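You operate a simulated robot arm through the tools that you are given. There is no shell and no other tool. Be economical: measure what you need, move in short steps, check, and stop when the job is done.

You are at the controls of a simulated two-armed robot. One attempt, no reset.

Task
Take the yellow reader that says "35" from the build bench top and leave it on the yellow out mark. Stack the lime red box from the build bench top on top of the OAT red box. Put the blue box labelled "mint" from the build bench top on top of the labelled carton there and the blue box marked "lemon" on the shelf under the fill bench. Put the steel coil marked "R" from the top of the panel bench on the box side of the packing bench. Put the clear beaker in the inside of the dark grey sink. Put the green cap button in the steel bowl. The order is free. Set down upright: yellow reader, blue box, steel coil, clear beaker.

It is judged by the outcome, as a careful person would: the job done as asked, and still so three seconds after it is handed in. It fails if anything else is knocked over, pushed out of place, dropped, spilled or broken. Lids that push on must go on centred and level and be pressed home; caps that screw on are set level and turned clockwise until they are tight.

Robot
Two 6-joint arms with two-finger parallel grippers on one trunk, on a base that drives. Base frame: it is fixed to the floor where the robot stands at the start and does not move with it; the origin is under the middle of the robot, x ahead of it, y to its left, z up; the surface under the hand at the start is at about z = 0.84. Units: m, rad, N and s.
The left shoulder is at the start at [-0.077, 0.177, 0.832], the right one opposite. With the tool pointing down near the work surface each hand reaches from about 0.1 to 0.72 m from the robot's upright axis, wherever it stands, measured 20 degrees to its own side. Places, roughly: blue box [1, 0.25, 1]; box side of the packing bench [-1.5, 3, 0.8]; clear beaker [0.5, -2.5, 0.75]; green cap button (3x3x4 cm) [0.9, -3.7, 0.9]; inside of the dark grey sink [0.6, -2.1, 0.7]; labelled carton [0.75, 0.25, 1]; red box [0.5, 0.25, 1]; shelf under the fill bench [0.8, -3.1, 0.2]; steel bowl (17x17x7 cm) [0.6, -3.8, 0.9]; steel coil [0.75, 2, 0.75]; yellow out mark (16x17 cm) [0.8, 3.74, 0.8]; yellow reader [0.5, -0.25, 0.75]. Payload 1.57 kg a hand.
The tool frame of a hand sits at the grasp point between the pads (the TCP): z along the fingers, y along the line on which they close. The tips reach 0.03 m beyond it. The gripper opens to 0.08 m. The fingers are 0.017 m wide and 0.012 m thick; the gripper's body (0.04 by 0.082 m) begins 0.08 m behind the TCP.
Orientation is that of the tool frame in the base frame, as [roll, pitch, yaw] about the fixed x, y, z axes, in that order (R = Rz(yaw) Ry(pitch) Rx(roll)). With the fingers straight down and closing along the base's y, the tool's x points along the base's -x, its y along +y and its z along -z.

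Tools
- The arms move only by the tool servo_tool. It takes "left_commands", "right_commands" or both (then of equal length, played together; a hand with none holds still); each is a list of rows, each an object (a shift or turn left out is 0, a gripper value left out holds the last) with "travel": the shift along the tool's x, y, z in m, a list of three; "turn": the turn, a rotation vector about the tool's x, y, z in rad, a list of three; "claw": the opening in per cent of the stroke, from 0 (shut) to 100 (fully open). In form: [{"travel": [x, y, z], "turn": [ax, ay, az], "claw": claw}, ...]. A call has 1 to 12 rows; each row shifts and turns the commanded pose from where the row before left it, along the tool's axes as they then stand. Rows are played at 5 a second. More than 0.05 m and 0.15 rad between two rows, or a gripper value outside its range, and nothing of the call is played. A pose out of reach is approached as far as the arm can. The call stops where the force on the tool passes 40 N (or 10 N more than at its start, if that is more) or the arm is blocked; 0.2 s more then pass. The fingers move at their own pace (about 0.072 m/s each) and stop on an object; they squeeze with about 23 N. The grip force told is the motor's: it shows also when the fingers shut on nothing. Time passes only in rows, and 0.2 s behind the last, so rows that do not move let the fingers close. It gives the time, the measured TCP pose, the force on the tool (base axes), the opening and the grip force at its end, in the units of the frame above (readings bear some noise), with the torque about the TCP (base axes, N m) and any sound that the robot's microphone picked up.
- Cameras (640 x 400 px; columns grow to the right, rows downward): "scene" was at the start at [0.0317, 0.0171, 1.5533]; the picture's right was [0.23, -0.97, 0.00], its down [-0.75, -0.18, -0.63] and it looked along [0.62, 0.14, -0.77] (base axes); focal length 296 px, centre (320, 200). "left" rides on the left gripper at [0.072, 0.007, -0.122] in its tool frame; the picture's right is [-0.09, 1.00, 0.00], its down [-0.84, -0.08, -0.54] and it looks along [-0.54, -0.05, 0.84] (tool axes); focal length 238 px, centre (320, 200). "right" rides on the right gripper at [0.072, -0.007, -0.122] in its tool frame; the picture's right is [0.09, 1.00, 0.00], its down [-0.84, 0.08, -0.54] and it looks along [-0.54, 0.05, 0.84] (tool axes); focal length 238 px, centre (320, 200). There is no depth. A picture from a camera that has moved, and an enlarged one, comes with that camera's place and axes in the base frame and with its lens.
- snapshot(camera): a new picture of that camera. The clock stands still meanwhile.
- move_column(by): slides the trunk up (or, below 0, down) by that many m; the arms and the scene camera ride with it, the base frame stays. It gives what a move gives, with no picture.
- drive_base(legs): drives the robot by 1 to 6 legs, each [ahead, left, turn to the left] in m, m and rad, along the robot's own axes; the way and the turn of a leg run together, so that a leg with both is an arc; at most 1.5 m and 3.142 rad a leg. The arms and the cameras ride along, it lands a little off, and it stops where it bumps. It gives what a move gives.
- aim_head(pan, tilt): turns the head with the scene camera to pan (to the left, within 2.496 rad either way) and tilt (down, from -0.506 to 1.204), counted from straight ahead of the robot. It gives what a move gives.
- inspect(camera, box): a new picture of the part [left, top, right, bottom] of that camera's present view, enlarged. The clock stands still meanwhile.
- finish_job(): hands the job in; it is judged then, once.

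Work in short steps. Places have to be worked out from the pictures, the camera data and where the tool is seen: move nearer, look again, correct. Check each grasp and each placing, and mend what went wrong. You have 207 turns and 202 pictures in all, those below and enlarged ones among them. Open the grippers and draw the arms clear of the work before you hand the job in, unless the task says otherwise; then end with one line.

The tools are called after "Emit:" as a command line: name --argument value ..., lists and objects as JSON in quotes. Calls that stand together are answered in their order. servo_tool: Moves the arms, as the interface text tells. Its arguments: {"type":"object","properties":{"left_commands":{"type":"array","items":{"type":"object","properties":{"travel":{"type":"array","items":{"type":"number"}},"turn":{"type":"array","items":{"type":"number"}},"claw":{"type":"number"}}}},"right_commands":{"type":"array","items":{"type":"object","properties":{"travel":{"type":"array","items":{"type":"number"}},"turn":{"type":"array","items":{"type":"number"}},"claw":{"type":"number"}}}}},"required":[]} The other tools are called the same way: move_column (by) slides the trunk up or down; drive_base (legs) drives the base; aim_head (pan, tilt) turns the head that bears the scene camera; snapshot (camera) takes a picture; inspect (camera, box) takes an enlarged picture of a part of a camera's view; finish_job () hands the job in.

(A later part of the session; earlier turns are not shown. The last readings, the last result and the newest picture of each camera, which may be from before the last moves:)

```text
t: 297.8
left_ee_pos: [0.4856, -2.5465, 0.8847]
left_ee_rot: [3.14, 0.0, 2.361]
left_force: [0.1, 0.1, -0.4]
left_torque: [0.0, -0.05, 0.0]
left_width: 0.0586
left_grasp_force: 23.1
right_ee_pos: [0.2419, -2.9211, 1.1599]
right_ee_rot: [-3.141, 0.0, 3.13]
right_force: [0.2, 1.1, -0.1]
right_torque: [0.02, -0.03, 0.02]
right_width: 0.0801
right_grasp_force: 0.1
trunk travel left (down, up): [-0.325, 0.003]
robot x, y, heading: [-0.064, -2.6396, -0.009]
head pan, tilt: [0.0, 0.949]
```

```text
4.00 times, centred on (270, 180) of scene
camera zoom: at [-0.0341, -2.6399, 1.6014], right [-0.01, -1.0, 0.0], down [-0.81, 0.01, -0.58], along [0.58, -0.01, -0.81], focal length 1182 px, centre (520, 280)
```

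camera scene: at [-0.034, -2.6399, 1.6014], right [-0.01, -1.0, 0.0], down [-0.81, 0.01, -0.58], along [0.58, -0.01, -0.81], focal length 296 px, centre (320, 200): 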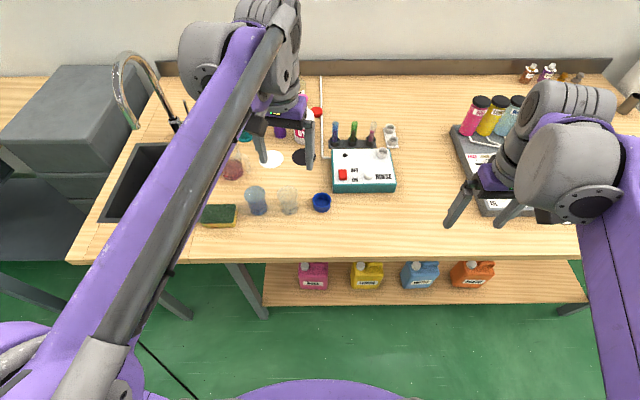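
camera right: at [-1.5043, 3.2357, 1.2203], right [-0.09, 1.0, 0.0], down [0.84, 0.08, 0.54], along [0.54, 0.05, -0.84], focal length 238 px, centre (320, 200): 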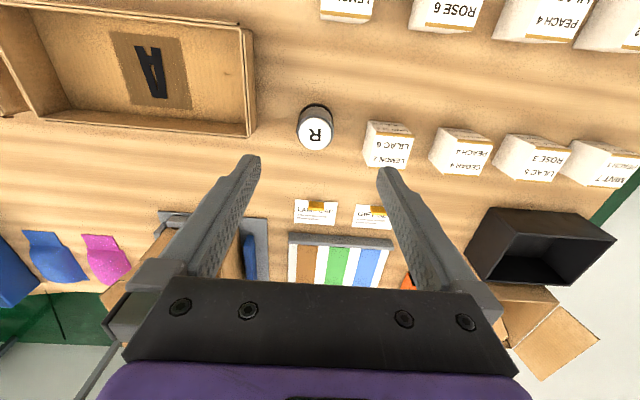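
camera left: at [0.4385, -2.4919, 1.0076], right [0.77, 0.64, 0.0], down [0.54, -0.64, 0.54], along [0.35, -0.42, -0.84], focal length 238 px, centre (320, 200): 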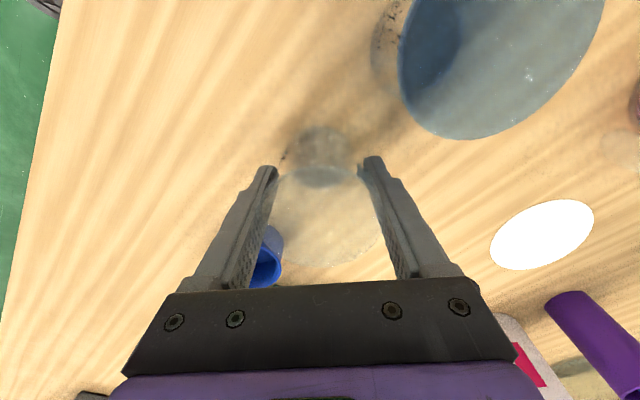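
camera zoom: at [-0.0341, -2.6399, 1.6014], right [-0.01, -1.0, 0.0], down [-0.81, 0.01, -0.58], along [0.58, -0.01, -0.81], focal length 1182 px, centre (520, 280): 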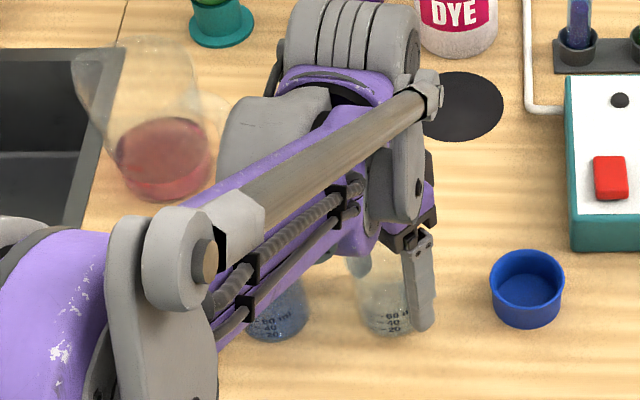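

Gripped (0.0586). Lift straight up and check it holds.

Emit:
servo_tool --left_commands '[{"travel": [0, 0, -0.015]}, {"travel": [0, 0, -0.03]}, {"travel": [0, 0, -0.04]}, {"travel": [0, 0, -0.04]}, {"travel": [0, 0, -0.04]}, {"travel": [0, 0, -0.04]}, {"travel": [0, 0, -0.04]}, {"travel": [0.0, 0, -0.04]}]'

Emit:
aim_head --pan 0.5 --tilt 0.9

Emit:
snapshot --camera "left"

Emit:
snapshot --camera "scene"

```text
t: 299.6
left_ee_pos: [0.4833, -2.5518, 1.169]
left_ee_rot: [-3.141, 0.0, 2.36]
left_force: [-0.9, 0.0, 0.0]
left_torque: [0.0, 0.02, -0.02]
left_width: 0.0588
left_grasp_force: 23.2
right_ee_pos: [0.2428, -2.9192, 1.1596]
right_ee_rot: [-3.141, -0.001, 3.129]
right_force: [-0.2, -0.5, -0.3]
right_torque: [0.02, -0.01, 0.0]
right_width: 0.0799
right_grasp_force: 0.2
trunk travel left (down, up): [-0.325, 0.003]
robot x, y, heading: [-0.0651, -2.6367, -0.015]
head pan, tilt: [0.0, 0.949]
```

```text
t: 300.5
left_ee_pos: [0.4834, -2.5519, 1.1684]
left_ee_rot: [-3.141, -0.001, 2.36]
left_force: [1.0, -0.3, -0.5]
left_torque: [0.02, 0.0, -0.01]
left_width: 0.0585
left_grasp_force: 23.2
right_ee_pos: [0.2419, -2.9198, 1.1602]
right_ee_rot: [3.142, 0.001, 3.129]
right_force: [-0.2, 0.1, -0.7]
right_torque: [0.0, 0.03, 0.0]
right_width: 0.08
right_grasp_force: 0.0
trunk travel left (down, up): [-0.325, 0.003]
robot x, y, heading: [-0.0621, -2.6386, -0.013]
head pan, tilt: [0.499, 0.901]
```

```text
115 pictures are left
camera left: at [0.4371, -2.4964, 1.2895], right [0.77, 0.64, 0.0], down [0.54, -0.64, 0.54], along [0.35, -0.42, -0.84], focal length 238 px, centre (320, 200)
```

left: 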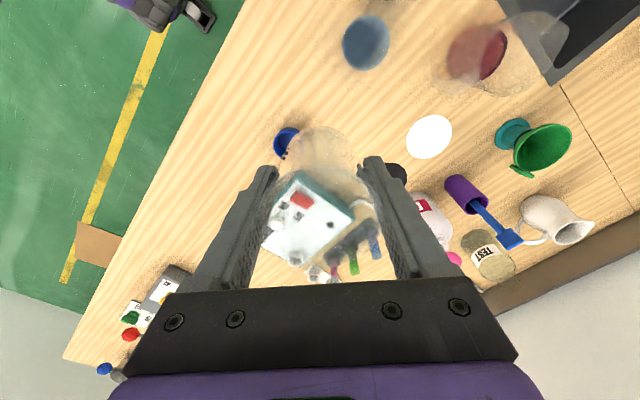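

```text
114 pictures are left
camera scene: at [-0.0401, -2.6038, 1.605], right [0.47, -0.88, 0.0], down [-0.69, -0.37, -0.62], along [0.55, 0.29, -0.78], focal length 296 px, centre (320, 200)
```

scene: 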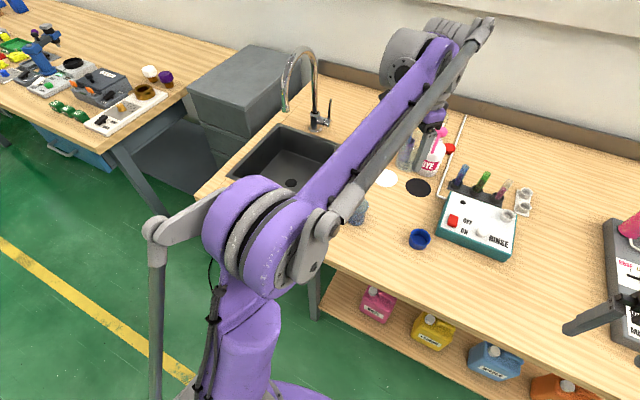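

Beaker held. The sink spans x≈0.43–0.77, y≈-2.28…-1.96, floor z≈0.70. I enlarge the faucet to see where the spout ends.

Emit:
inspect --camera "scene" --box '[210, 30, 370, 220]'

```text
2.11 times, centred on (290, 125) of scene
camera zoom: at [-0.0401, -2.6038, 1.605], right [0.47, -0.88, 0.0], down [-0.69, -0.37, -0.62], along [0.55, 0.29, -0.78], focal length 622 px, centre (383, 358)
```

zoom: 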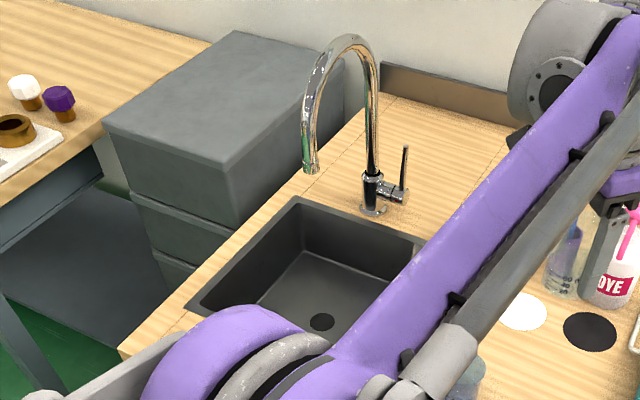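

Spout end at ≈(0.634,-2.12,1.04), so I will set the beaker in the front half of the basin at ≈(0.515,-2.15). Drive 0.3 m left.

Emit:
drive_base --legs '[[0, 0.3, 0.0]]'

Emit:
snapshot --camera "scene"

Emit:
snapshot --camera "left"

```text
t: 303.7
left_ee_pos: [0.4861, -2.2539, 1.1688]
left_ee_rot: [3.141, -0.001, 2.359]
left_force: [-0.7, -0.1, 0.2]
left_torque: [-0.01, -0.01, 0.01]
left_width: 0.0586
left_grasp_force: 23.0
right_ee_pos: [0.2456, -2.6229, 1.1601]
right_ee_rot: [3.141, 0.001, 3.132]
right_force: [0.9, 0.5, 0.5]
right_torque: [-0.03, -0.01, 0.01]
right_width: 0.0798
right_grasp_force: 0.1
trunk travel left (down, up): [-0.325, 0.003]
robot x, y, heading: [-0.0585, -2.3376, -0.017]
head pan, tilt: [0.499, 0.901]
```

```text
112 pictures are left
camera scene: at [-0.0367, -2.3063, 1.605], right [0.47, -0.88, 0.0], down [-0.69, -0.37, -0.62], along [0.55, 0.29, -0.78], focal length 296 px, centre (320, 200)
```

scene: 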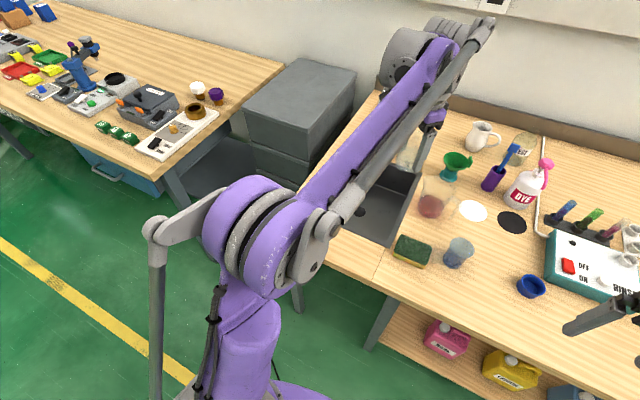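

```text
111 pictures are left
camera left: at [0.4405, -2.1989, 1.2898], right [0.77, 0.64, 0.0], down [0.54, -0.64, 0.54], along [0.35, -0.42, -0.84], focal length 238 px, centre (320, 200)
```

left: 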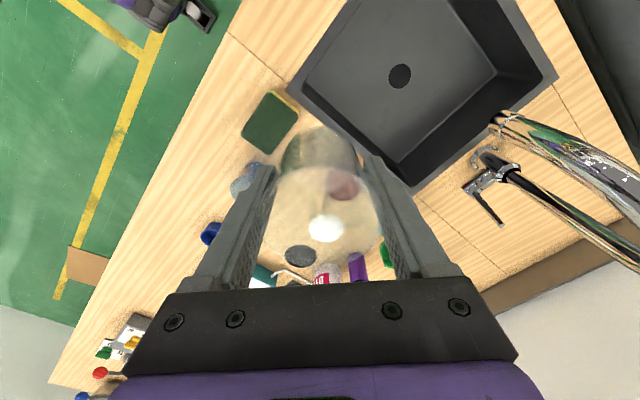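

Geometry confirmed. Move over the front half of the basin and lower to 5 cm above the floor.

Emit:
servo_tool --left_commands '[{"travel": [0.0152, 0.029, 0]}, {"travel": [0.0152, 0.029, 0]}, {"travel": [0.0152, 0.029, 0]}, {"travel": [0, 0, 0.04]}, {"travel": [0, 0, 0.045]}, {"travel": [0, 0, 0.045]}, {"travel": [0, 0, 0.045]}, {"travel": [0, 0, 0.045]}, {"travel": [0, 0, 0.04]}, {}]'

Emit:
snapshot --camera "left"

Emit:
snapshot --camera "scene"

```text
t: 305.9
left_ee_pos: [0.5138, -2.1629, 0.9069]
left_ee_rot: [3.141, 0.001, 2.36]
left_force: [-0.6, 1.2, 0.0]
left_torque: [-0.03, 0.0, 0.0]
left_width: 0.0585
left_grasp_force: 22.9
right_ee_pos: [0.2458, -2.6233, 1.1596]
right_ee_rot: [3.141, 0.0, 3.13]
right_force: [0.2, 0.2, -0.3]
right_torque: [0.0, 0.02, -0.02]
right_width: 0.0801
right_grasp_force: 0.0
trunk travel left (down, up): [-0.325, 0.003]
robot x, y, heading: [-0.0557, -2.3425, -0.014]
head pan, tilt: [0.499, 0.901]
```

```text
110 pictures are left
camera left: at [0.4677, -2.1069, 1.0284], right [0.77, 0.64, 0.0], down [0.54, -0.64, 0.54], along [0.35, -0.42, -0.84], focal length 238 px, centre (320, 200)
```

left: 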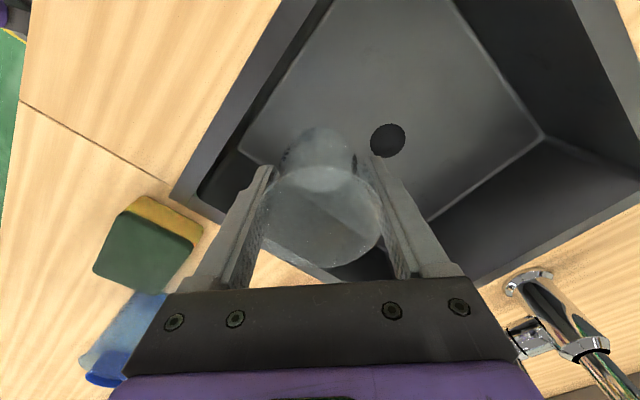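

```text
109 pictures are left
camera scene: at [-0.0371, -2.3064, 1.605], right [0.47, -0.88, 0.0], down [-0.69, -0.37, -0.62], along [0.55, 0.29, -0.78], focal length 296 px, centre (320, 200)
```

scene: 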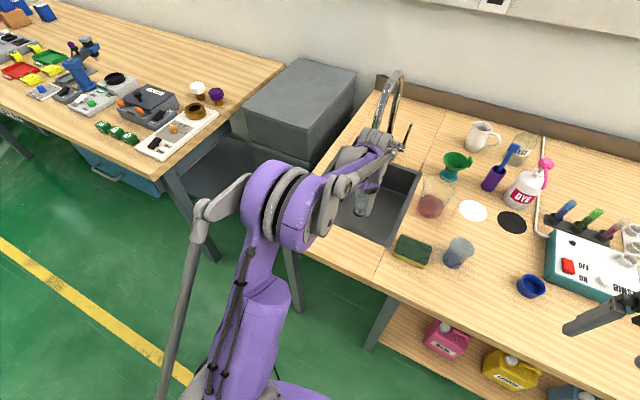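

Clear of the spout and the basin walls. Lower further.

Emit:
servo_tool --left_commands '[{"travel": [0, 0, 0.04]}, {"travel": [0, 0, 0.04]}, {"travel": [0, 0, 0.035]}, {"travel": [0, 0, 0.02]}, {}]'

Emit:
snapshot --camera "left"

```text
t: 307.1
left_ee_pos: [0.5152, -2.1625, 0.7721]
left_ee_rot: [3.141, -0.002, 2.36]
left_force: [0.6, 0.2, 0.4]
left_torque: [-0.01, -0.02, 0.03]
left_width: 0.0587
left_grasp_force: 23.3
right_ee_pos: [0.2458, -2.6245, 1.1607]
right_ee_rot: [-3.141, -0.001, 3.131]
right_force: [0.6, -0.8, 0.5]
right_torque: [0.01, 0.04, 0.0]
right_width: 0.0801
right_grasp_force: 0.1
trunk travel left (down, up): [-0.325, 0.003]
robot x, y, heading: [-0.0574, -2.3438, -0.013]
head pan, tilt: [0.499, 0.901]
```

```text
108 pictures are left
camera left: at [0.4693, -2.1058, 0.8934], right [0.77, 0.64, 0.0], down [0.54, -0.64, 0.54], along [0.35, -0.42, -0.84], focal length 238 px, centre (320, 200)
```

left: 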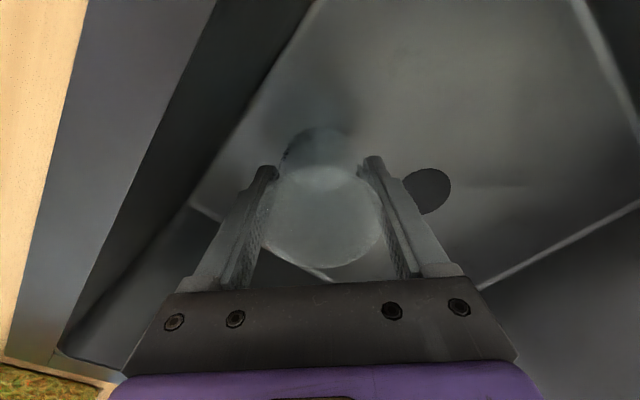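

Close to the floor. Lower in small steps until contact.

Emit:
servo_tool --left_commands '[{"travel": [0, 0, 0.006]}, {"travel": [0, 0, 0.004]}, {"travel": [0, 0, 0.003]}, {"travel": [0, 0, 0.003]}, {"travel": [0, 0, 0.002]}]'

```text
t: 308.3
left_ee_pos: [0.5149, -2.1599, 0.7555]
left_ee_rot: [-3.141, 0.0, 2.36]
left_force: [-0.8, 0.4, 15.2]
left_torque: [0.03, 0.02, 0.01]
left_width: 0.0584
left_grasp_force: 22.6
right_ee_pos: [0.2448, -2.6231, 1.1609]
right_ee_rot: [3.141, 0.001, 3.131]
right_force: [0.3, 0.1, -0.6]
right_torque: [0.0, 0.01, 0.02]
right_width: 0.08
right_grasp_force: 0.1
trunk travel left (down, up): [-0.325, 0.003]
robot x, y, heading: [-0.0566, -2.3456, -0.015]
head pan, tilt: [0.499, 0.901]
```

Contact (15 N). Release and draw up.

Emit:
servo_tool --left_commands '[{"travel": [0, 0, -0.001]}, {"claw": 100}, {}, {}, {"travel": [0, 0, -0.03]}, {"travel": [0, 0, -0.045]}, {"travel": [0, 0, -0.045]}, {"travel": [0, 0, -0.045]}, {"travel": [0, 0, -0.045]}, {"travel": [0, 0, -0.045]}, {"travel": [0, 0, -0.045]}, {"travel": [0, 0, -0.045]}]'

Emit:
snapshot --camera "left"

```text
t: 310.9
left_ee_pos: [0.5135, -2.1586, 1.1012]
left_ee_rot: [3.141, 0.001, 2.36]
left_force: [-0.4, 0.9, 0.2]
left_torque: [0.0, 0.0, -0.01]
left_width: 0.08
left_grasp_force: 0.0
right_ee_pos: [0.2449, -2.6229, 1.1613]
right_ee_rot: [3.141, 0.0, 3.133]
right_force: [-0.3, -0.7, -0.7]
right_torque: [-0.03, 0.02, 0.02]
right_width: 0.0802
right_grasp_force: 0.0
trunk travel left (down, up): [-0.325, 0.003]
robot x, y, heading: [-0.0564, -2.3404, -0.016]
head pan, tilt: [0.499, 0.901]
```

```text
107 pictures are left
camera left: at [0.468, -2.1027, 1.2229], right [0.77, 0.64, 0.0], down [0.54, -0.64, 0.54], along [0.35, -0.42, -0.84], focal length 238 px, centre (320, 200)
```

left: 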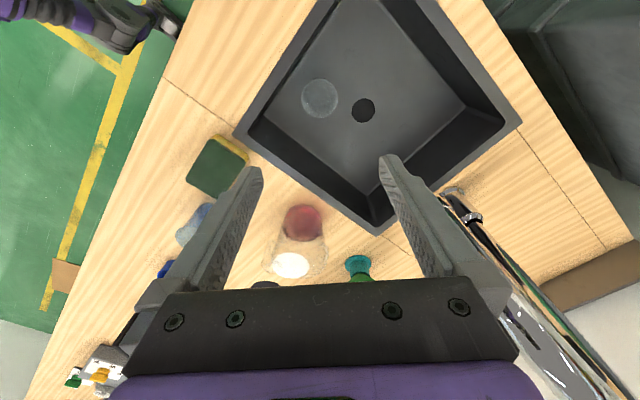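

Beaker stands upright in the sink. Retract the left hand toward the robot and drive toward the far (−y) end of the fill bench.

Emit:
servo_tool --left_commands '[{"travel": [0.018, -0.035, -0.02]}, {"travel": [0.018, -0.035, -0.025]}, {"travel": [0.018, -0.035, -0.025]}, {"travel": [0.018, -0.035, -0.02]}]'

Emit:
drive_base --legs '[[-0.4, 0, 0.015], [0, -1.4, 0]]'

Emit:
aim_head --pan -0.7 --tilt 0.6

Emit:
snapshot --camera "scene"

```text
t: 311.9
left_ee_pos: [0.3644, -2.2105, 1.1928]
left_ee_rot: [3.141, 0.0, 2.361]
left_force: [0.2, -0.3, -0.2]
left_torque: [0.0, -0.04, 0.01]
left_width: 0.0801
left_grasp_force: 0.0
right_ee_pos: [0.2444, -2.6238, 1.1598]
right_ee_rot: [-3.141, 0.001, 3.129]
right_force: [0.3, 0.3, 0.1]
right_torque: [0.03, 0.0, 0.02]
right_width: 0.0798
right_grasp_force: 0.0
trunk travel left (down, up): [-0.325, 0.003]
robot x, y, heading: [-0.057, -2.3441, -0.015]
head pan, tilt: [0.499, 0.901]
```

```text
t: 326.4
left_ee_pos: [0.0099, -3.5711, 1.1913]
left_ee_rot: [-3.141, 0.001, 2.437]
left_force: [-0.2, -1.2, -0.1]
left_torque: [-0.02, 0.0, 0.01]
left_width: 0.0802
left_grasp_force: 0.0
right_ee_pos: [-0.0789, -3.9934, 1.1605]
right_ee_rot: [-3.141, 0.0, -3.076]
right_force: [-0.9, -0.4, -0.2]
right_torque: [0.0, 0.03, 0.02]
right_width: 0.0799
right_grasp_force: 0.0
trunk travel left (down, up): [-0.325, 0.003]
robot x, y, heading: [-0.401, -3.7358, 0.066]
head pan, tilt: [0.499, 0.901]
```

```text
t: 327.8
left_ee_pos: [0.0099, -3.5711, 1.1913]
left_ee_rot: [3.141, 0.0, 2.436]
left_force: [0.5, -0.9, 0.2]
left_torque: [-0.01, 0.02, -0.01]
left_width: 0.08
left_grasp_force: 0.1
right_ee_pos: [-0.0777, -3.9935, 1.1602]
right_ee_rot: [3.141, 0.001, -3.075]
right_force: [0.5, 0.2, 0.2]
right_torque: [-0.01, 0.01, 0.0]
right_width: 0.0801
right_grasp_force: 0.1
trunk travel left (down, up): [-0.325, 0.003]
robot x, y, heading: [-0.4015, -3.7355, 0.067]
head pan, tilt: [-0.7, 0.6]
```

```text
106 pictures are left
camera scene: at [-0.3766, -3.7915, 1.6298], right [-0.59, -0.81, 0.0], down [-0.46, 0.33, -0.82], along [0.66, -0.49, -0.57], focal length 296 px, centre (320, 200)
```

scene: 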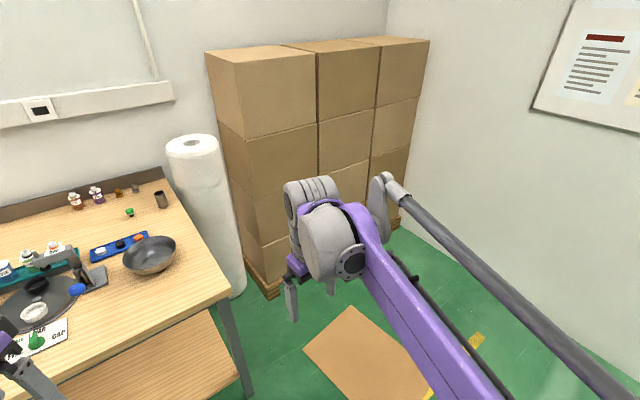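

Button ≈(0.915,-3.737) and bowl ≈(0.57,-3.755). A tall paper roll (~(1.0,-4.1)) and a carton stack (x>0.8, y<-4.25) stand near the end, so I go to the open floor by the end, turn to heading ~70° and look.

Emit:
drive_base --legs '[[0.3, -0.72, 0], [0, 0, 1.15]]'

Emit:
aim_head --pan -0.3 --tilt 0.75

Emit:
snapshot --camera "scene"

```text
t: 337.3
left_ee_pos: [-0.0205, -3.9897, 1.1913]
left_ee_rot: [3.141, 0.001, -2.752]
left_force: [-0.9, -0.3, 0.2]
left_torque: [-0.03, 0.02, -0.03]
left_width: 0.08
left_grasp_force: 0.1
right_ee_pos: [0.3142, -4.2615, 1.1609]
right_ee_rot: [-3.14, 0.001, -1.979]
right_force: [0.2, -0.7, 0.0]
right_torque: [0.01, 0.03, 0.0]
right_width: 0.08
right_grasp_force: 0.0
trunk travel left (down, up): [-0.325, 0.003]
robot x, y, heading: [-0.0648, -4.4354, 1.156]
head pan, tilt: [-0.7, 0.6]
```

```text
t: 338.2
left_ee_pos: [-0.021, -3.9893, 1.1923]
left_ee_rot: [3.141, 0.001, -2.751]
left_force: [0.0, -1.5, 0.7]
left_torque: [-0.01, 0.02, 0.03]
left_width: 0.0802
left_grasp_force: 0.2
right_ee_pos: [0.3118, -4.2617, 1.1619]
right_ee_rot: [-3.141, -0.001, -1.979]
right_force: [-0.1, -0.1, -1.2]
right_torque: [0.01, 0.04, -0.02]
right_width: 0.08
right_grasp_force: 0.0
trunk travel left (down, up): [-0.325, 0.003]
robot x, y, heading: [-0.0633, -4.4357, 1.162]
head pan, tilt: [-0.3, 0.75]
```

```text
105 pictures are left
camera scene: at [-0.0281, -4.41, 1.6169], right [0.76, -0.65, 0.0], down [-0.44, -0.52, -0.73], along [0.48, 0.55, -0.68], focal length 296 px, centre (320, 200)
```

scene: 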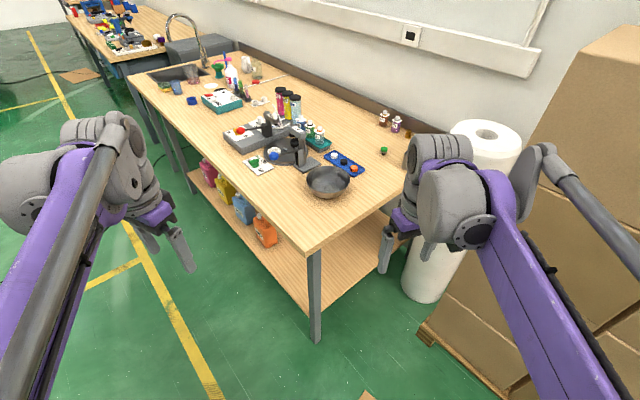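

Good view. I extend the right arm (so its elbow tucks in) and pull the left hand back, then drive diagonally to about (0.46,-4.22).

Emit:
servo_tool --right_commands '[{"travel": [-0.045, 0, 0]}, {"travel": [-0.045, 0, 0]}, {"travel": [-0.045, 0, 0]}, {"travel": [-0.045, 0, 0]}, {"travel": [-0.045, 0, 0]}]' --left_commands '[{"travel": [0.033, -0.032, 0]}, {"travel": [0.033, -0.032, 0]}, {"travel": [0.033, -0.032, 0]}, {}, {}]'

Emit:
drive_base --legs '[[0.36, -0.36, 0]]'

Emit:
snapshot --camera "scene"

Emit:
snapshot --camera "right"

```text
t: 339.4
left_ee_pos: [-0.0763, -4.1158, 1.1919]
left_ee_rot: [-3.14, 0.0, -2.752]
left_force: [0.3, 0.0, -1.1]
left_torque: [0.0, 0.0, 0.01]
left_width: 0.08
left_grasp_force: 0.1
right_ee_pos: [0.4039, -4.0556, 1.1611]
right_ee_rot: [-3.141, 0.002, -1.982]
right_force: [0.0, -0.2, 0.2]
right_torque: [0.01, 0.03, 0.0]
right_width: 0.08
right_grasp_force: 0.2
trunk travel left (down, up): [-0.325, 0.003]
robot x, y, heading: [-0.0654, -4.4329, 1.159]
head pan, tilt: [-0.3, 0.75]
```

```text
t: 343.1
left_ee_pos: [0.3928, -3.9309, 1.1927]
left_ee_rot: [3.139, 0.0, -2.74]
left_force: [0.3, 0.0, 0.6]
left_torque: [-0.01, -0.02, 0.02]
left_width: 0.0803
left_grasp_force: 0.1
right_ee_pos: [0.8705, -3.8673, 1.1609]
right_ee_rot: [-3.141, -0.001, -1.969]
right_force: [-0.2, 0.1, -0.1]
right_torque: [-0.03, 0.01, 0.04]
right_width: 0.08
right_grasp_force: 0.1
trunk travel left (down, up): [-0.325, 0.003]
robot x, y, heading: [0.4118, -4.2484, 1.172]
head pan, tilt: [-0.3, 0.75]
```

```text
104 pictures are left
camera scene: at [0.4444, -4.2244, 1.6168], right [0.77, -0.64, 0.0], down [-0.44, -0.52, -0.73], along [0.47, 0.56, -0.68], focal length 296 px, centre (320, 200)
```

scene: 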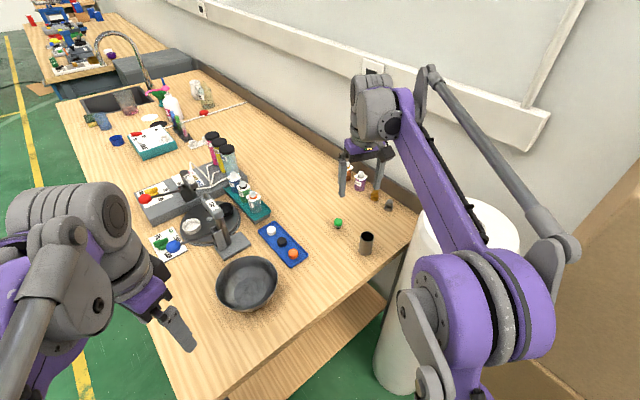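

```text
103 pictures are left
camera right: at [0.85, -3.936, 1.282], right [-0.95, 0.3, 0.0], down [0.25, 0.8, 0.54], along [0.16, 0.52, -0.84], focal length 238 px, centre (320, 200)
```

right: 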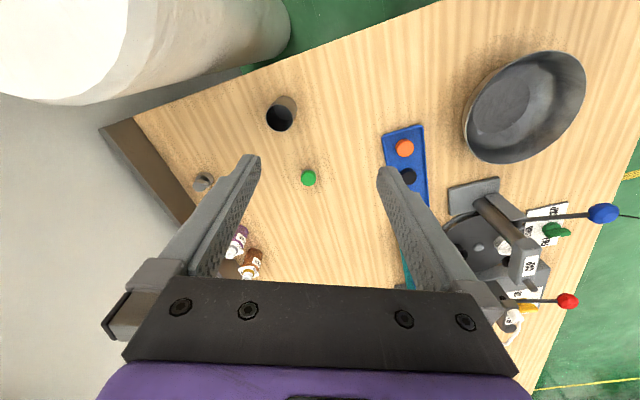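

Button at ≈(0.935,-3.735); bowl centre ≈(0.561,-3.757). A few more cm nearer, then move above the button.

Emit:
drive_base --legs '[[0.05, -0.03, 0]]'

```text
t: 344.1
left_ee_pos: [0.4393, -3.8978, 1.1924]
left_ee_rot: [-3.141, 0.0, -2.738]
left_force: [-0.1, -1.5, 0.4]
left_torque: [0.0, -0.01, 0.0]
left_width: 0.0797
left_grasp_force: 0.0
right_ee_pos: [0.9173, -3.8348, 1.1617]
right_ee_rot: [3.141, 0.0, -1.97]
right_force: [-0.2, 0.8, 0.1]
right_torque: [0.0, 0.0, 0.01]
right_width: 0.08
right_grasp_force: 0.1
trunk travel left (down, up): [-0.325, 0.003]
robot x, y, heading: [0.4559, -4.2159, 1.175]
head pan, tilt: [-0.3, 0.75]
```

Moving above the button.

Emit:
servo_tool --right_commands '[{"travel": [-0.033, 0.0073, 0.02]}, {"travel": [-0.033, 0.0073, 0.03]}, {"travel": [-0.033, 0.0073, 0.03]}, {"travel": [0, 0, 0.04]}, {"travel": [0, 0, 0.04]}, {}]'

Emit:
snapshot --camera "right"

```text
t: 345.5
left_ee_pos: [0.4392, -3.8961, 1.1919]
left_ee_rot: [3.14, 0.0, -2.74]
left_force: [-0.6, 0.1, 0.3]
left_torque: [0.01, 0.0, 0.0]
left_width: 0.0801
left_grasp_force: 0.0
right_ee_pos: [0.937, -3.7319, 0.9962]
right_ee_rot: [-3.141, 0.0, -1.971]
right_force: [-0.2, 0.2, 0.8]
right_torque: [-0.01, -0.04, -0.02]
right_width: 0.0797
right_grasp_force: 0.1
trunk travel left (down, up): [-0.325, 0.003]
robot x, y, heading: [0.4568, -4.214, 1.174]
head pan, tilt: [-0.3, 0.75]
```

```text
102 pictures are left
camera right: at [0.9161, -3.8016, 1.1186], right [-0.95, 0.3, 0.0], down [0.25, 0.8, 0.54], along [0.16, 0.52, -0.84], focal length 238 px, centre (320, 200)
```

right: 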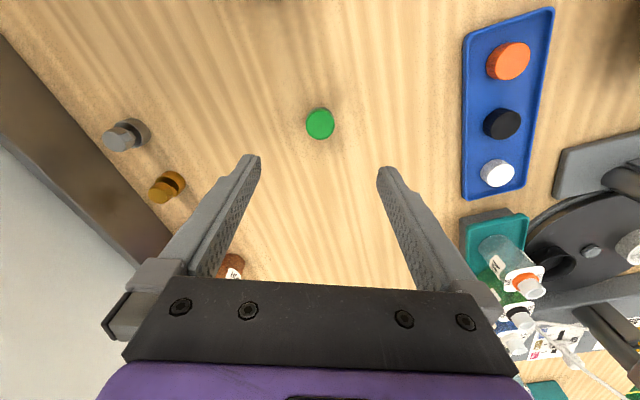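

Centred. Descend and grip.

Emit:
servo_tool --right_commands '[{"travel": [0.006, -0.001, 0.03]}, {"travel": [0, 0, 0.04]}, {"travel": [0, 0, 0.035]}, {"travel": [0, 0, 0.018]}, {"claw": 10}, {}, {}, {}, {}]'

Emit:
snapshot --camera "right"

```text
t: 347.5
left_ee_pos: [0.44, -3.8964, 1.1915]
left_ee_rot: [-3.14, 0.001, -2.74]
left_force: [0.4, -0.2, 0.2]
left_torque: [0.0, -0.02, -0.01]
left_width: 0.08
left_grasp_force: 0.1
right_ee_pos: [0.9387, -3.7366, 0.8766]
right_ee_rot: [-3.141, 0.0, -1.97]
right_force: [-0.1, -0.4, 0.1]
right_torque: [-0.02, 0.0, 0.03]
right_width: 0.0279
right_grasp_force: 23.2
trunk travel left (down, up): [-0.325, 0.003]
robot x, y, heading: [0.4573, -4.2157, 1.175]
head pan, tilt: [-0.3, 0.75]
```

```text
101 pictures are left
camera right: at [0.9177, -3.8061, 0.9979], right [-0.95, 0.3, 0.0], down [0.25, 0.8, 0.54], along [0.16, 0.52, -0.84], focal length 238 px, centre (320, 200)
```

right: 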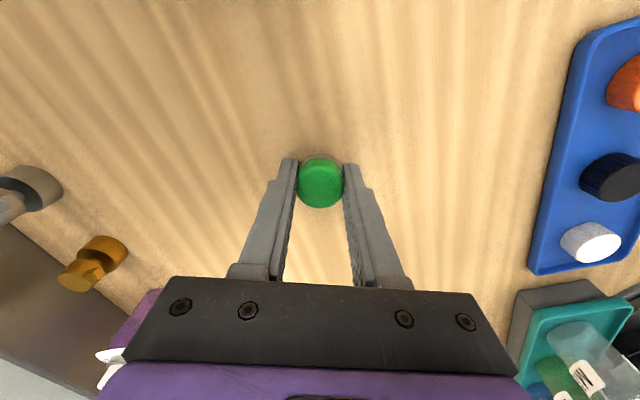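

Button held (0.028). Lift it high, then use the base to carry it over toward the bowl (back 0.1, left 0.36), which keeps the elbow off the carton stack.

Emit:
servo_tool --right_commands '[{"travel": [0, 0, -0.03]}, {"travel": [0, 0, -0.045]}, {"travel": [0, 0, -0.045]}, {"travel": [0, 0, -0.045]}, {"travel": [0, 0, -0.045]}, {"travel": [0, 0, -0.045]}, {"travel": [0, 0, -0.045]}, {"travel": [0, 0, -0.02]}]'

Emit:
drive_base --legs '[[-0.1, 0, 0], [0, 0.36, 0]]'

Emit:
snapshot --camera "right"

Emit:
snapshot --camera "scene"

```text
t: 349.3
left_ee_pos: [0.4398, -3.8973, 1.1925]
left_ee_rot: [3.14, 0.001, -2.739]
left_force: [-0.7, -0.5, 0.6]
left_torque: [-0.03, 0.03, 0.01]
left_width: 0.0799
left_grasp_force: 0.1
right_ee_pos: [0.9324, -3.7448, 1.1922]
right_ee_rot: [3.142, 0.0, -1.968]
right_force: [-0.1, -1.1, 0.7]
right_torque: [0.0, -0.03, 0.01]
right_width: 0.0277
right_grasp_force: 22.4
right hand out of reach, approached as far as the arm can: row 8
trunk travel left (down, up): [-0.325, 0.003]
robot x, y, heading: [0.4569, -4.2122, 1.175]
head pan, tilt: [-0.3, 0.75]
```

```text
t: 353.7
left_ee_pos: [0.0771, -3.8495, 1.1918]
left_ee_rot: [3.141, -0.002, -2.746]
left_force: [0.4, -1.0, 0.0]
left_torque: [0.0, 0.0, 0.0]
left_width: 0.0801
left_grasp_force: 0.0
right_ee_pos: [0.5709, -3.7005, 1.1918]
right_ee_rot: [-3.141, 0.0, -1.974]
right_force: [-0.5, 0.1, -0.1]
right_torque: [0.01, -0.01, 0.02]
right_width: 0.0281
right_grasp_force: 23.4
trunk travel left (down, up): [-0.325, 0.003]
robot x, y, heading: [0.092, -4.1705, 1.164]
head pan, tilt: [-0.3, 0.75]
```

```text
100 pictures are left
camera right: at [0.5482, -3.7696, 1.3138], right [-0.95, 0.31, 0.0], down [0.26, 0.8, 0.54], along [0.17, 0.52, -0.84], focal length 238 px, centre (320, 200)
```

right: 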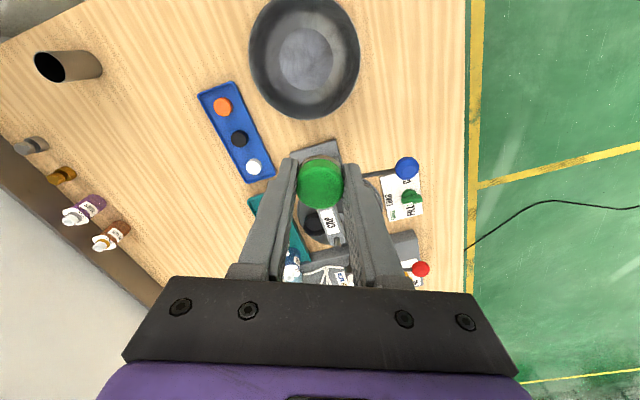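

```text
99 pictures are left
camera scene: at [0.1267, -4.1433, 1.6169], right [0.76, -0.65, 0.0], down [-0.44, -0.52, -0.73], along [0.47, 0.56, -0.68], focal length 296 px, centre (320, 200)
```

scene: 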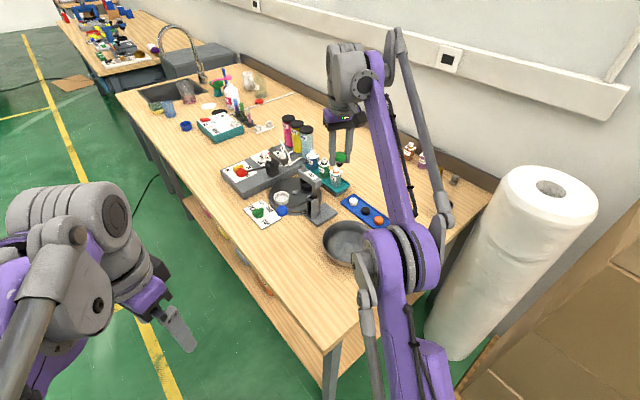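

Bowl centre ≈(0.577,-3.763). Move over it and lower toward the bottom.

Emit:
servo_tool --right_commands '[{"travel": [0.0275, -0.015, 0]}, {"travel": [0.0275, -0.015, 0]}, {"travel": [0, 0, 0.045]}, {"travel": [0, 0, 0.045]}, {"travel": [0, 0, 0.045]}, {"travel": [0, 0, 0.04]}, {}]'

Emit:
snapshot --camera "right"

Emit:
snapshot --camera "scene"

```text
t: 355.3
left_ee_pos: [0.0779, -3.8499, 1.1933]
left_ee_rot: [3.141, -0.002, -2.746]
left_force: [-0.9, 0.3, 0.2]
left_torque: [0.02, 0.01, 0.0]
left_width: 0.0798
left_grasp_force: 0.0
right_ee_pos: [0.5778, -3.765, 1.0172]
right_ee_rot: [-3.14, -0.002, -1.974]
right_force: [0.3, -1.2, 0.0]
right_torque: [0.0, 0.02, 0.0]
right_width: 0.028
right_grasp_force: 23.0
trunk travel left (down, up): [-0.325, 0.003]
robot x, y, heading: [0.0926, -4.1675, 1.171]
head pan, tilt: [-0.3, 0.75]
```

```text
98 pictures are left
camera right: at [0.5552, -3.8342, 1.138], right [-0.95, 0.31, 0.0], down [0.26, 0.8, 0.54], along [0.17, 0.52, -0.84], focal length 238 px, centre (320, 200)
```

right: 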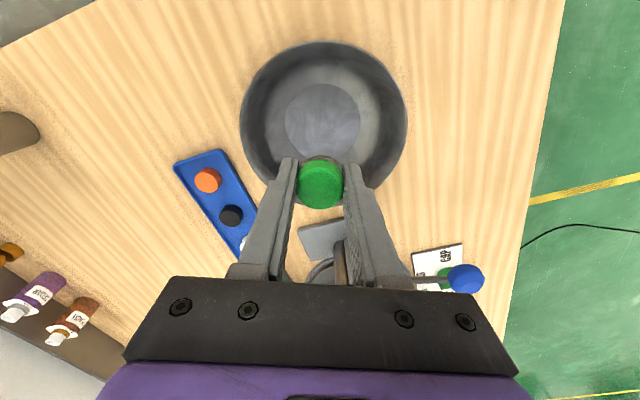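

```text
97 pictures are left
camera scene: at [0.1264, -4.1436, 1.6169], right [0.76, -0.65, 0.0], down [-0.44, -0.52, -0.73], along [0.47, 0.56, -0.68], focal length 296 px, centre (320, 200)
```

scene: 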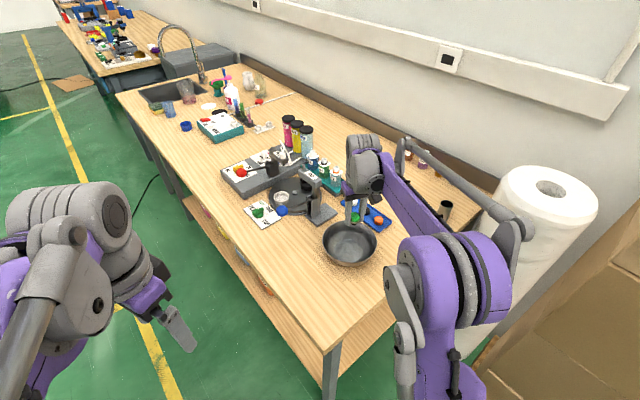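

Centred in the bowl. Lower until near its bottom.

Emit:
servo_tool --right_commands '[{"travel": [0, 0, 0.04]}, {"travel": [0, 0, 0.04]}, {"travel": [0, 0, 0.03]}, {"travel": [0, 0, 0.01]}, {"travel": [0, 0, 0.003]}, {"travel": [0, 0, 0.003]}]'

Emit:
snapshot --camera "right"

```text
t: 356.7
left_ee_pos: [0.0762, -3.8494, 1.1911]
left_ee_rot: [3.141, 0.0, -2.745]
left_force: [-0.1, -0.3, 0.3]
left_torque: [-0.02, 0.0, -0.01]
left_width: 0.0799
left_grasp_force: 0.1
right_ee_pos: [0.5773, -3.7628, 0.8907]
right_ee_rot: [3.141, 0.0, -1.973]
right_force: [-0.2, -0.8, 0.0]
right_torque: [-0.02, -0.02, -0.01]
right_width: 0.028
right_grasp_force: 23.0
trunk travel left (down, up): [-0.325, 0.003]
robot x, y, heading: [0.0959, -4.1649, 1.166]
head pan, tilt: [-0.3, 0.75]
```

```text
96 pictures are left
camera right: at [0.5549, -3.8313, 1.0124], right [-0.95, 0.31, 0.0], down [0.26, 0.8, 0.54], along [0.17, 0.52, -0.84], focal length 238 px, centre (320, 200)
```

right: 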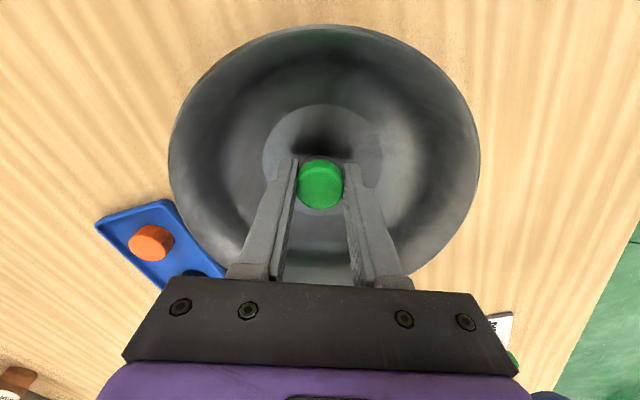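

Nearly down; a few more millimetres.

Emit:
servo_tool --right_commands '[{"travel": [0, 0, 0.003]}, {"travel": [0, 0, 0.002]}, {"travel": [0, 0, 0.002]}]'

```text
t: 357.5
left_ee_pos: [0.077, -3.8516, 1.1919]
left_ee_rot: [-3.141, 0.001, -2.746]
left_force: [0.5, -0.6, -0.1]
left_torque: [0.03, 0.01, -0.01]
left_width: 0.08
left_grasp_force: 0.0
right_ee_pos: [0.5765, -3.7631, 0.8853]
right_ee_rot: [-3.142, 0.001, -1.975]
right_force: [-1.2, 0.4, -1.2]
right_torque: [-0.02, -0.01, 0.01]
right_width: 0.0281
right_grasp_force: 23.0
trunk travel left (down, up): [-0.325, 0.003]
robot x, y, heading: [0.092, -4.1671, 1.165]
head pan, tilt: [-0.3, 0.75]
```

Within a few mm of the bottom; lower 3 mm more, release with a modest opening and lift.

Emit:
servo_tool --right_commands '[{"travel": [0, 0, 0.003]}, {"claw": 55}, {}, {}, {"travel": [0, 0, -0.03]}, {"travel": [0, 0, -0.045]}, {"travel": [0, 0, -0.045]}, {"travel": [0, 0, -0.045]}, {"travel": [0, 0, -0.045]}, {"travel": [0, 0, -0.045]}]'

Emit:
snapshot --camera "right"

```text
t: 359.7
left_ee_pos: [0.0768, -3.8503, 1.1936]
left_ee_rot: [-3.141, 0.0, -2.745]
left_force: [-0.2, 0.0, -0.1]
left_torque: [0.03, 0.0, -0.03]
left_width: 0.08
left_grasp_force: 0.1
right_ee_pos: [0.5755, -3.764, 1.1355]
right_ee_rot: [-3.14, 0.002, -1.974]
right_force: [0.4, 0.4, 0.2]
right_torque: [0.02, -0.03, 0.01]
right_width: 0.0442
right_grasp_force: 0.0
trunk travel left (down, up): [-0.325, 0.003]
robot x, y, heading: [0.0933, -4.167, 1.164]
head pan, tilt: [-0.3, 0.75]
```

```text
95 pictures are left
camera right: at [0.5527, -3.8334, 1.2566], right [-0.95, 0.31, 0.0], down [0.26, 0.8, 0.54], along [0.17, 0.52, -0.84], focal length 238 px, centre (320, 200)
```

right: 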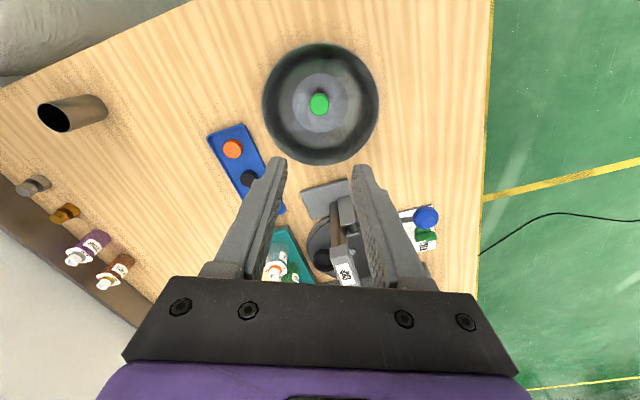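

The button lies in the bowl. Now I look at the shelf's free area below from here.

Emit:
aim_head --pan -0.25 --tilt 1.15

Emit:
snapshot --camera "scene"

```text
t: 360.6
left_ee_pos: [0.0749, -3.8511, 1.1923]
left_ee_rot: [3.141, 0.0, -2.745]
left_force: [0.2, 0.5, 0.7]
left_torque: [-0.01, 0.01, 0.01]
left_width: 0.0801
left_grasp_force: 0.0
right_ee_pos: [0.574, -3.7633, 1.1346]
right_ee_rot: [-3.142, 0.0, -1.975]
right_force: [0.1, 0.7, 0.7]
right_torque: [0.03, -0.01, -0.01]
right_width: 0.0439
right_grasp_force: 0.0
trunk travel left (down, up): [-0.325, 0.003]
robot x, y, heading: [0.0981, -4.166, 1.166]
head pan, tilt: [-0.25, 1.15]
```

```text
94 pictures are left
camera scene: at [0.1092, -4.1592, 1.5881], right [0.79, -0.61, 0.0], down [-0.55, -0.72, -0.41], along [0.25, 0.32, -0.91], focal length 296 px, centre (320, 200)
```

scene: 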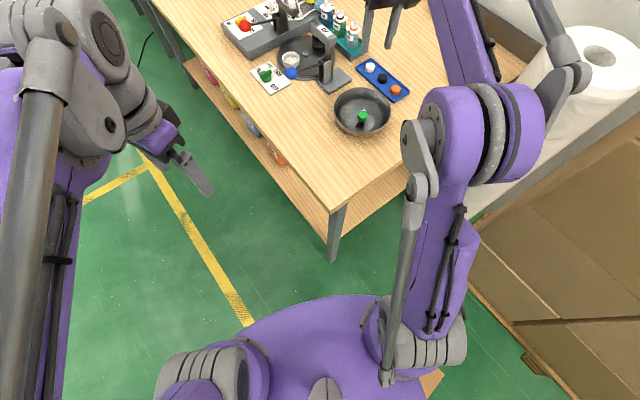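

Free shelf area at about (0.5,-3.68), shelf front x≈0.41; I'll place LEMON there later with a forward-tilted hand. Retract the right arm and head back toward the build bench's left end.

Emit:
servo_tool --right_commands '[{"travel": [0.03, 0, -0.035]}, {"travel": [0.045, 0, -0.01]}, {"travel": [0.045, 0, 0]}, {"travel": [0.045, 0, 0]}, {"travel": [0.045, 0, 0]}]'

Emit:
drive_base --legs '[[-0.1, 0.5, 0], [0, 0, -1.166], [0, 1.5, 0], [0, 1.5, 0]]'

```text
t: 361.8
left_ee_pos: [0.0764, -3.8511, 1.1924]
left_ee_rot: [-3.141, 0.0, -2.746]
left_force: [0.2, -0.8, 0.3]
left_torque: [0.04, 0.05, 0.02]
left_width: 0.08
left_grasp_force: 0.0
right_ee_pos: [0.4906, -3.9589, 1.1801]
right_ee_rot: [3.142, 0.003, -1.974]
right_force: [0.0, 0.1, 0.3]
right_torque: [0.01, -0.01, 0.01]
right_width: 0.044
right_grasp_force: 0.1
trunk travel left (down, up): [-0.325, 0.003]
robot x, y, heading: [0.0932, -4.1641, 1.168]
head pan, tilt: [-0.25, 1.15]
```

```text
t: 395.1
left_ee_pos: [-0.2235, -0.9604, 1.1912]
left_ee_rot: [-3.14, -0.001, 2.397]
left_force: [0.6, 0.2, -0.7]
left_torque: [0.04, 0.05, 0.01]
left_width: 0.0796
left_grasp_force: 0.1
right_ee_pos: [-0.1479, -1.3835, 1.1801]
right_ee_rot: [3.142, 0.001, -3.119]
right_force: [0.9, 0.2, -0.3]
right_torque: [0.01, -0.04, 0.01]
right_width: 0.0443
right_grasp_force: 0.1
trunk travel left (down, up): [-0.325, 0.003]
robot x, y, heading: [-0.5062, -1.1074, 0.024]
head pan, tilt: [-0.25, 1.15]
```

Continue to the gap at the left end of the build bench.

Emit:
drive_base --legs '[[0, 1.45, -0.02], [0, 0.87, 0], [0, 0, -1.57], [0, 1.1, 0], [0.12, 0, 0.2]]'

Emit:
aim_head --pan 0.3 --tilt 0.9

Emit:
snapshot --camera "scene"

```text
t: 430.0
left_ee_pos: [0.7162, 0.8381, 1.1909]
left_ee_rot: [3.141, 0.0, 0.983]
left_force: [-0.2, 0.1, 0.8]
left_torque: [0.02, 0.02, 0.0]
left_width: 0.0798
left_grasp_force: 0.1
right_ee_pos: [0.3138, 0.6958, 1.1795]
right_ee_rot: [3.141, 0.0, 1.755]
right_force: [-0.5, 0.5, -0.3]
right_torque: [-0.02, -0.02, -0.02]
right_width: 0.0441
right_grasp_force: 0.0
trunk travel left (down, up): [-0.325, 0.003]
robot x, y, heading: [0.5303, 1.0926, -1.388]
head pan, tilt: [-0.25, 1.15]
```

```text
t: 431.0
left_ee_pos: [0.7162, 0.8363, 1.1926]
left_ee_rot: [-3.14, 0.001, 0.984]
left_force: [0.3, 0.3, 0.3]
left_torque: [0.02, -0.03, 0.01]
left_width: 0.08
left_grasp_force: 0.0
right_ee_pos: [0.3124, 0.6946, 1.1791]
right_ee_rot: [-3.141, -0.001, 1.756]
right_force: [-0.4, 0.1, -0.9]
right_torque: [-0.01, 0.02, -0.03]
right_width: 0.0437
right_grasp_force: 0.0
trunk travel left (down, up): [-0.325, 0.003]
robot x, y, heading: [0.5272, 1.0851, -1.386]
head pan, tilt: [0.3, 0.901]
```

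```text
93 pictures are left
camera scene: at [0.5548, 1.0669, 1.6049], right [-0.89, -0.47, 0.0], down [-0.36, 0.69, -0.62], along [0.29, -0.55, -0.78], focal length 296 px, centre (320, 200)
```

scene: 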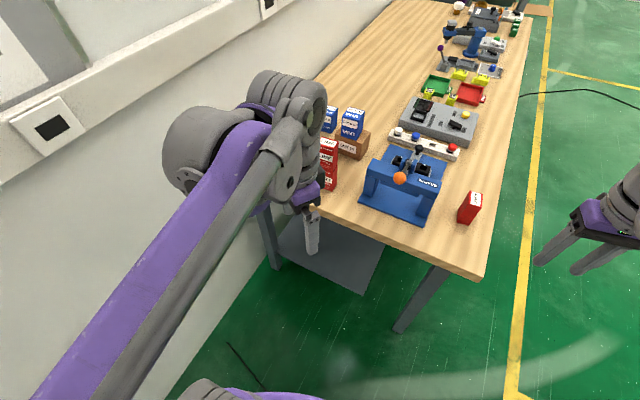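

Extend the left hand forward a bit (to tuck the elbow) and square its yaw to the bench, then shift the base closer.

Emit:
servo_tool --left_commands '[{"travel": [-0.027, 0.026, 0]}, {"travel": [-0.027, 0.026, 0]}, {"travel": [-0.027, 0.026, 0]}, {"travel": [-0.027, 0.026, 0]}, {"turn": [0, 0, -0.147]}, {"turn": [0, 0, -0.147]}, {"turn": [0, 0, -0.147]}, {"turn": [0, 0, -0.147]}]'

Emit:
drive_base --legs '[[0.11, 0.15, 0.03]]'

Emit:
snapshot --camera "left"

Emit:
snapshot --camera "scene"

```text
t: 432.8
left_ee_pos: [0.743, 0.6895, 1.1914]
left_ee_rot: [-3.141, 0.0, 1.577]
left_force: [-0.2, 0.1, 0.1]
left_torque: [-0.01, 0.01, -0.02]
left_width: 0.08
left_grasp_force: 0.0
right_ee_pos: [0.3134, 0.6947, 1.179]
right_ee_rot: [-3.141, 0.002, 1.754]
right_force: [0.5, -0.1, -0.7]
right_torque: [0.0, -0.02, -0.01]
right_width: 0.0439
right_grasp_force: 0.1
trunk travel left (down, up): [-0.325, 0.003]
robot x, y, heading: [0.5292, 1.0931, -1.387]
head pan, tilt: [0.3, 0.901]
```

```text
t: 434.8
left_ee_pos: [0.923, 0.6177, 1.1929]
left_ee_rot: [-3.141, 0.001, 1.599]
left_force: [-0.5, -0.2, 0.4]
left_torque: [0.01, -0.02, 0.0]
left_width: 0.0798
left_grasp_force: 0.1
right_ee_pos: [0.4915, 0.6103, 1.1792]
right_ee_rot: [-3.141, 0.0, 1.783]
right_force: [0.9, 0.1, -0.1]
right_torque: [-0.01, -0.02, 0.01]
right_width: 0.044
right_grasp_force: 0.0
trunk travel left (down, up): [-0.325, 0.003]
robot x, y, heading: [0.6926, 1.0134, -1.36]
head pan, tilt: [0.3, 0.901]
```

```text
92 pictures are left
camera left: at [0.928, 0.6901, 1.3141], right [1.0, -0.06, 0.0], down [-0.05, -0.84, 0.54], along [-0.03, -0.54, -0.84], focal length 238 px, centre (320, 200)
```

left: 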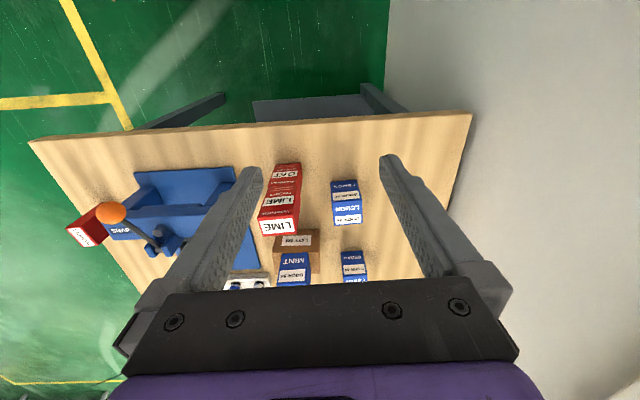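

```text
91 pictures are left
camera scene: at [0.7228, 0.9898, 1.6049], right [-0.87, -0.49, 0.0], down [-0.38, 0.68, -0.62], along [0.31, -0.54, -0.78], focal length 296 px, centre (320, 200)
```

scene: 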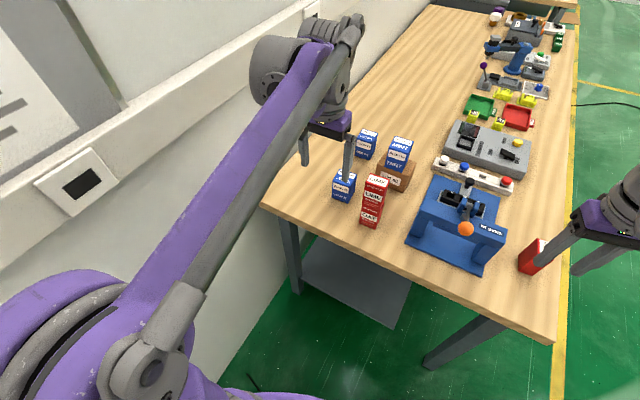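

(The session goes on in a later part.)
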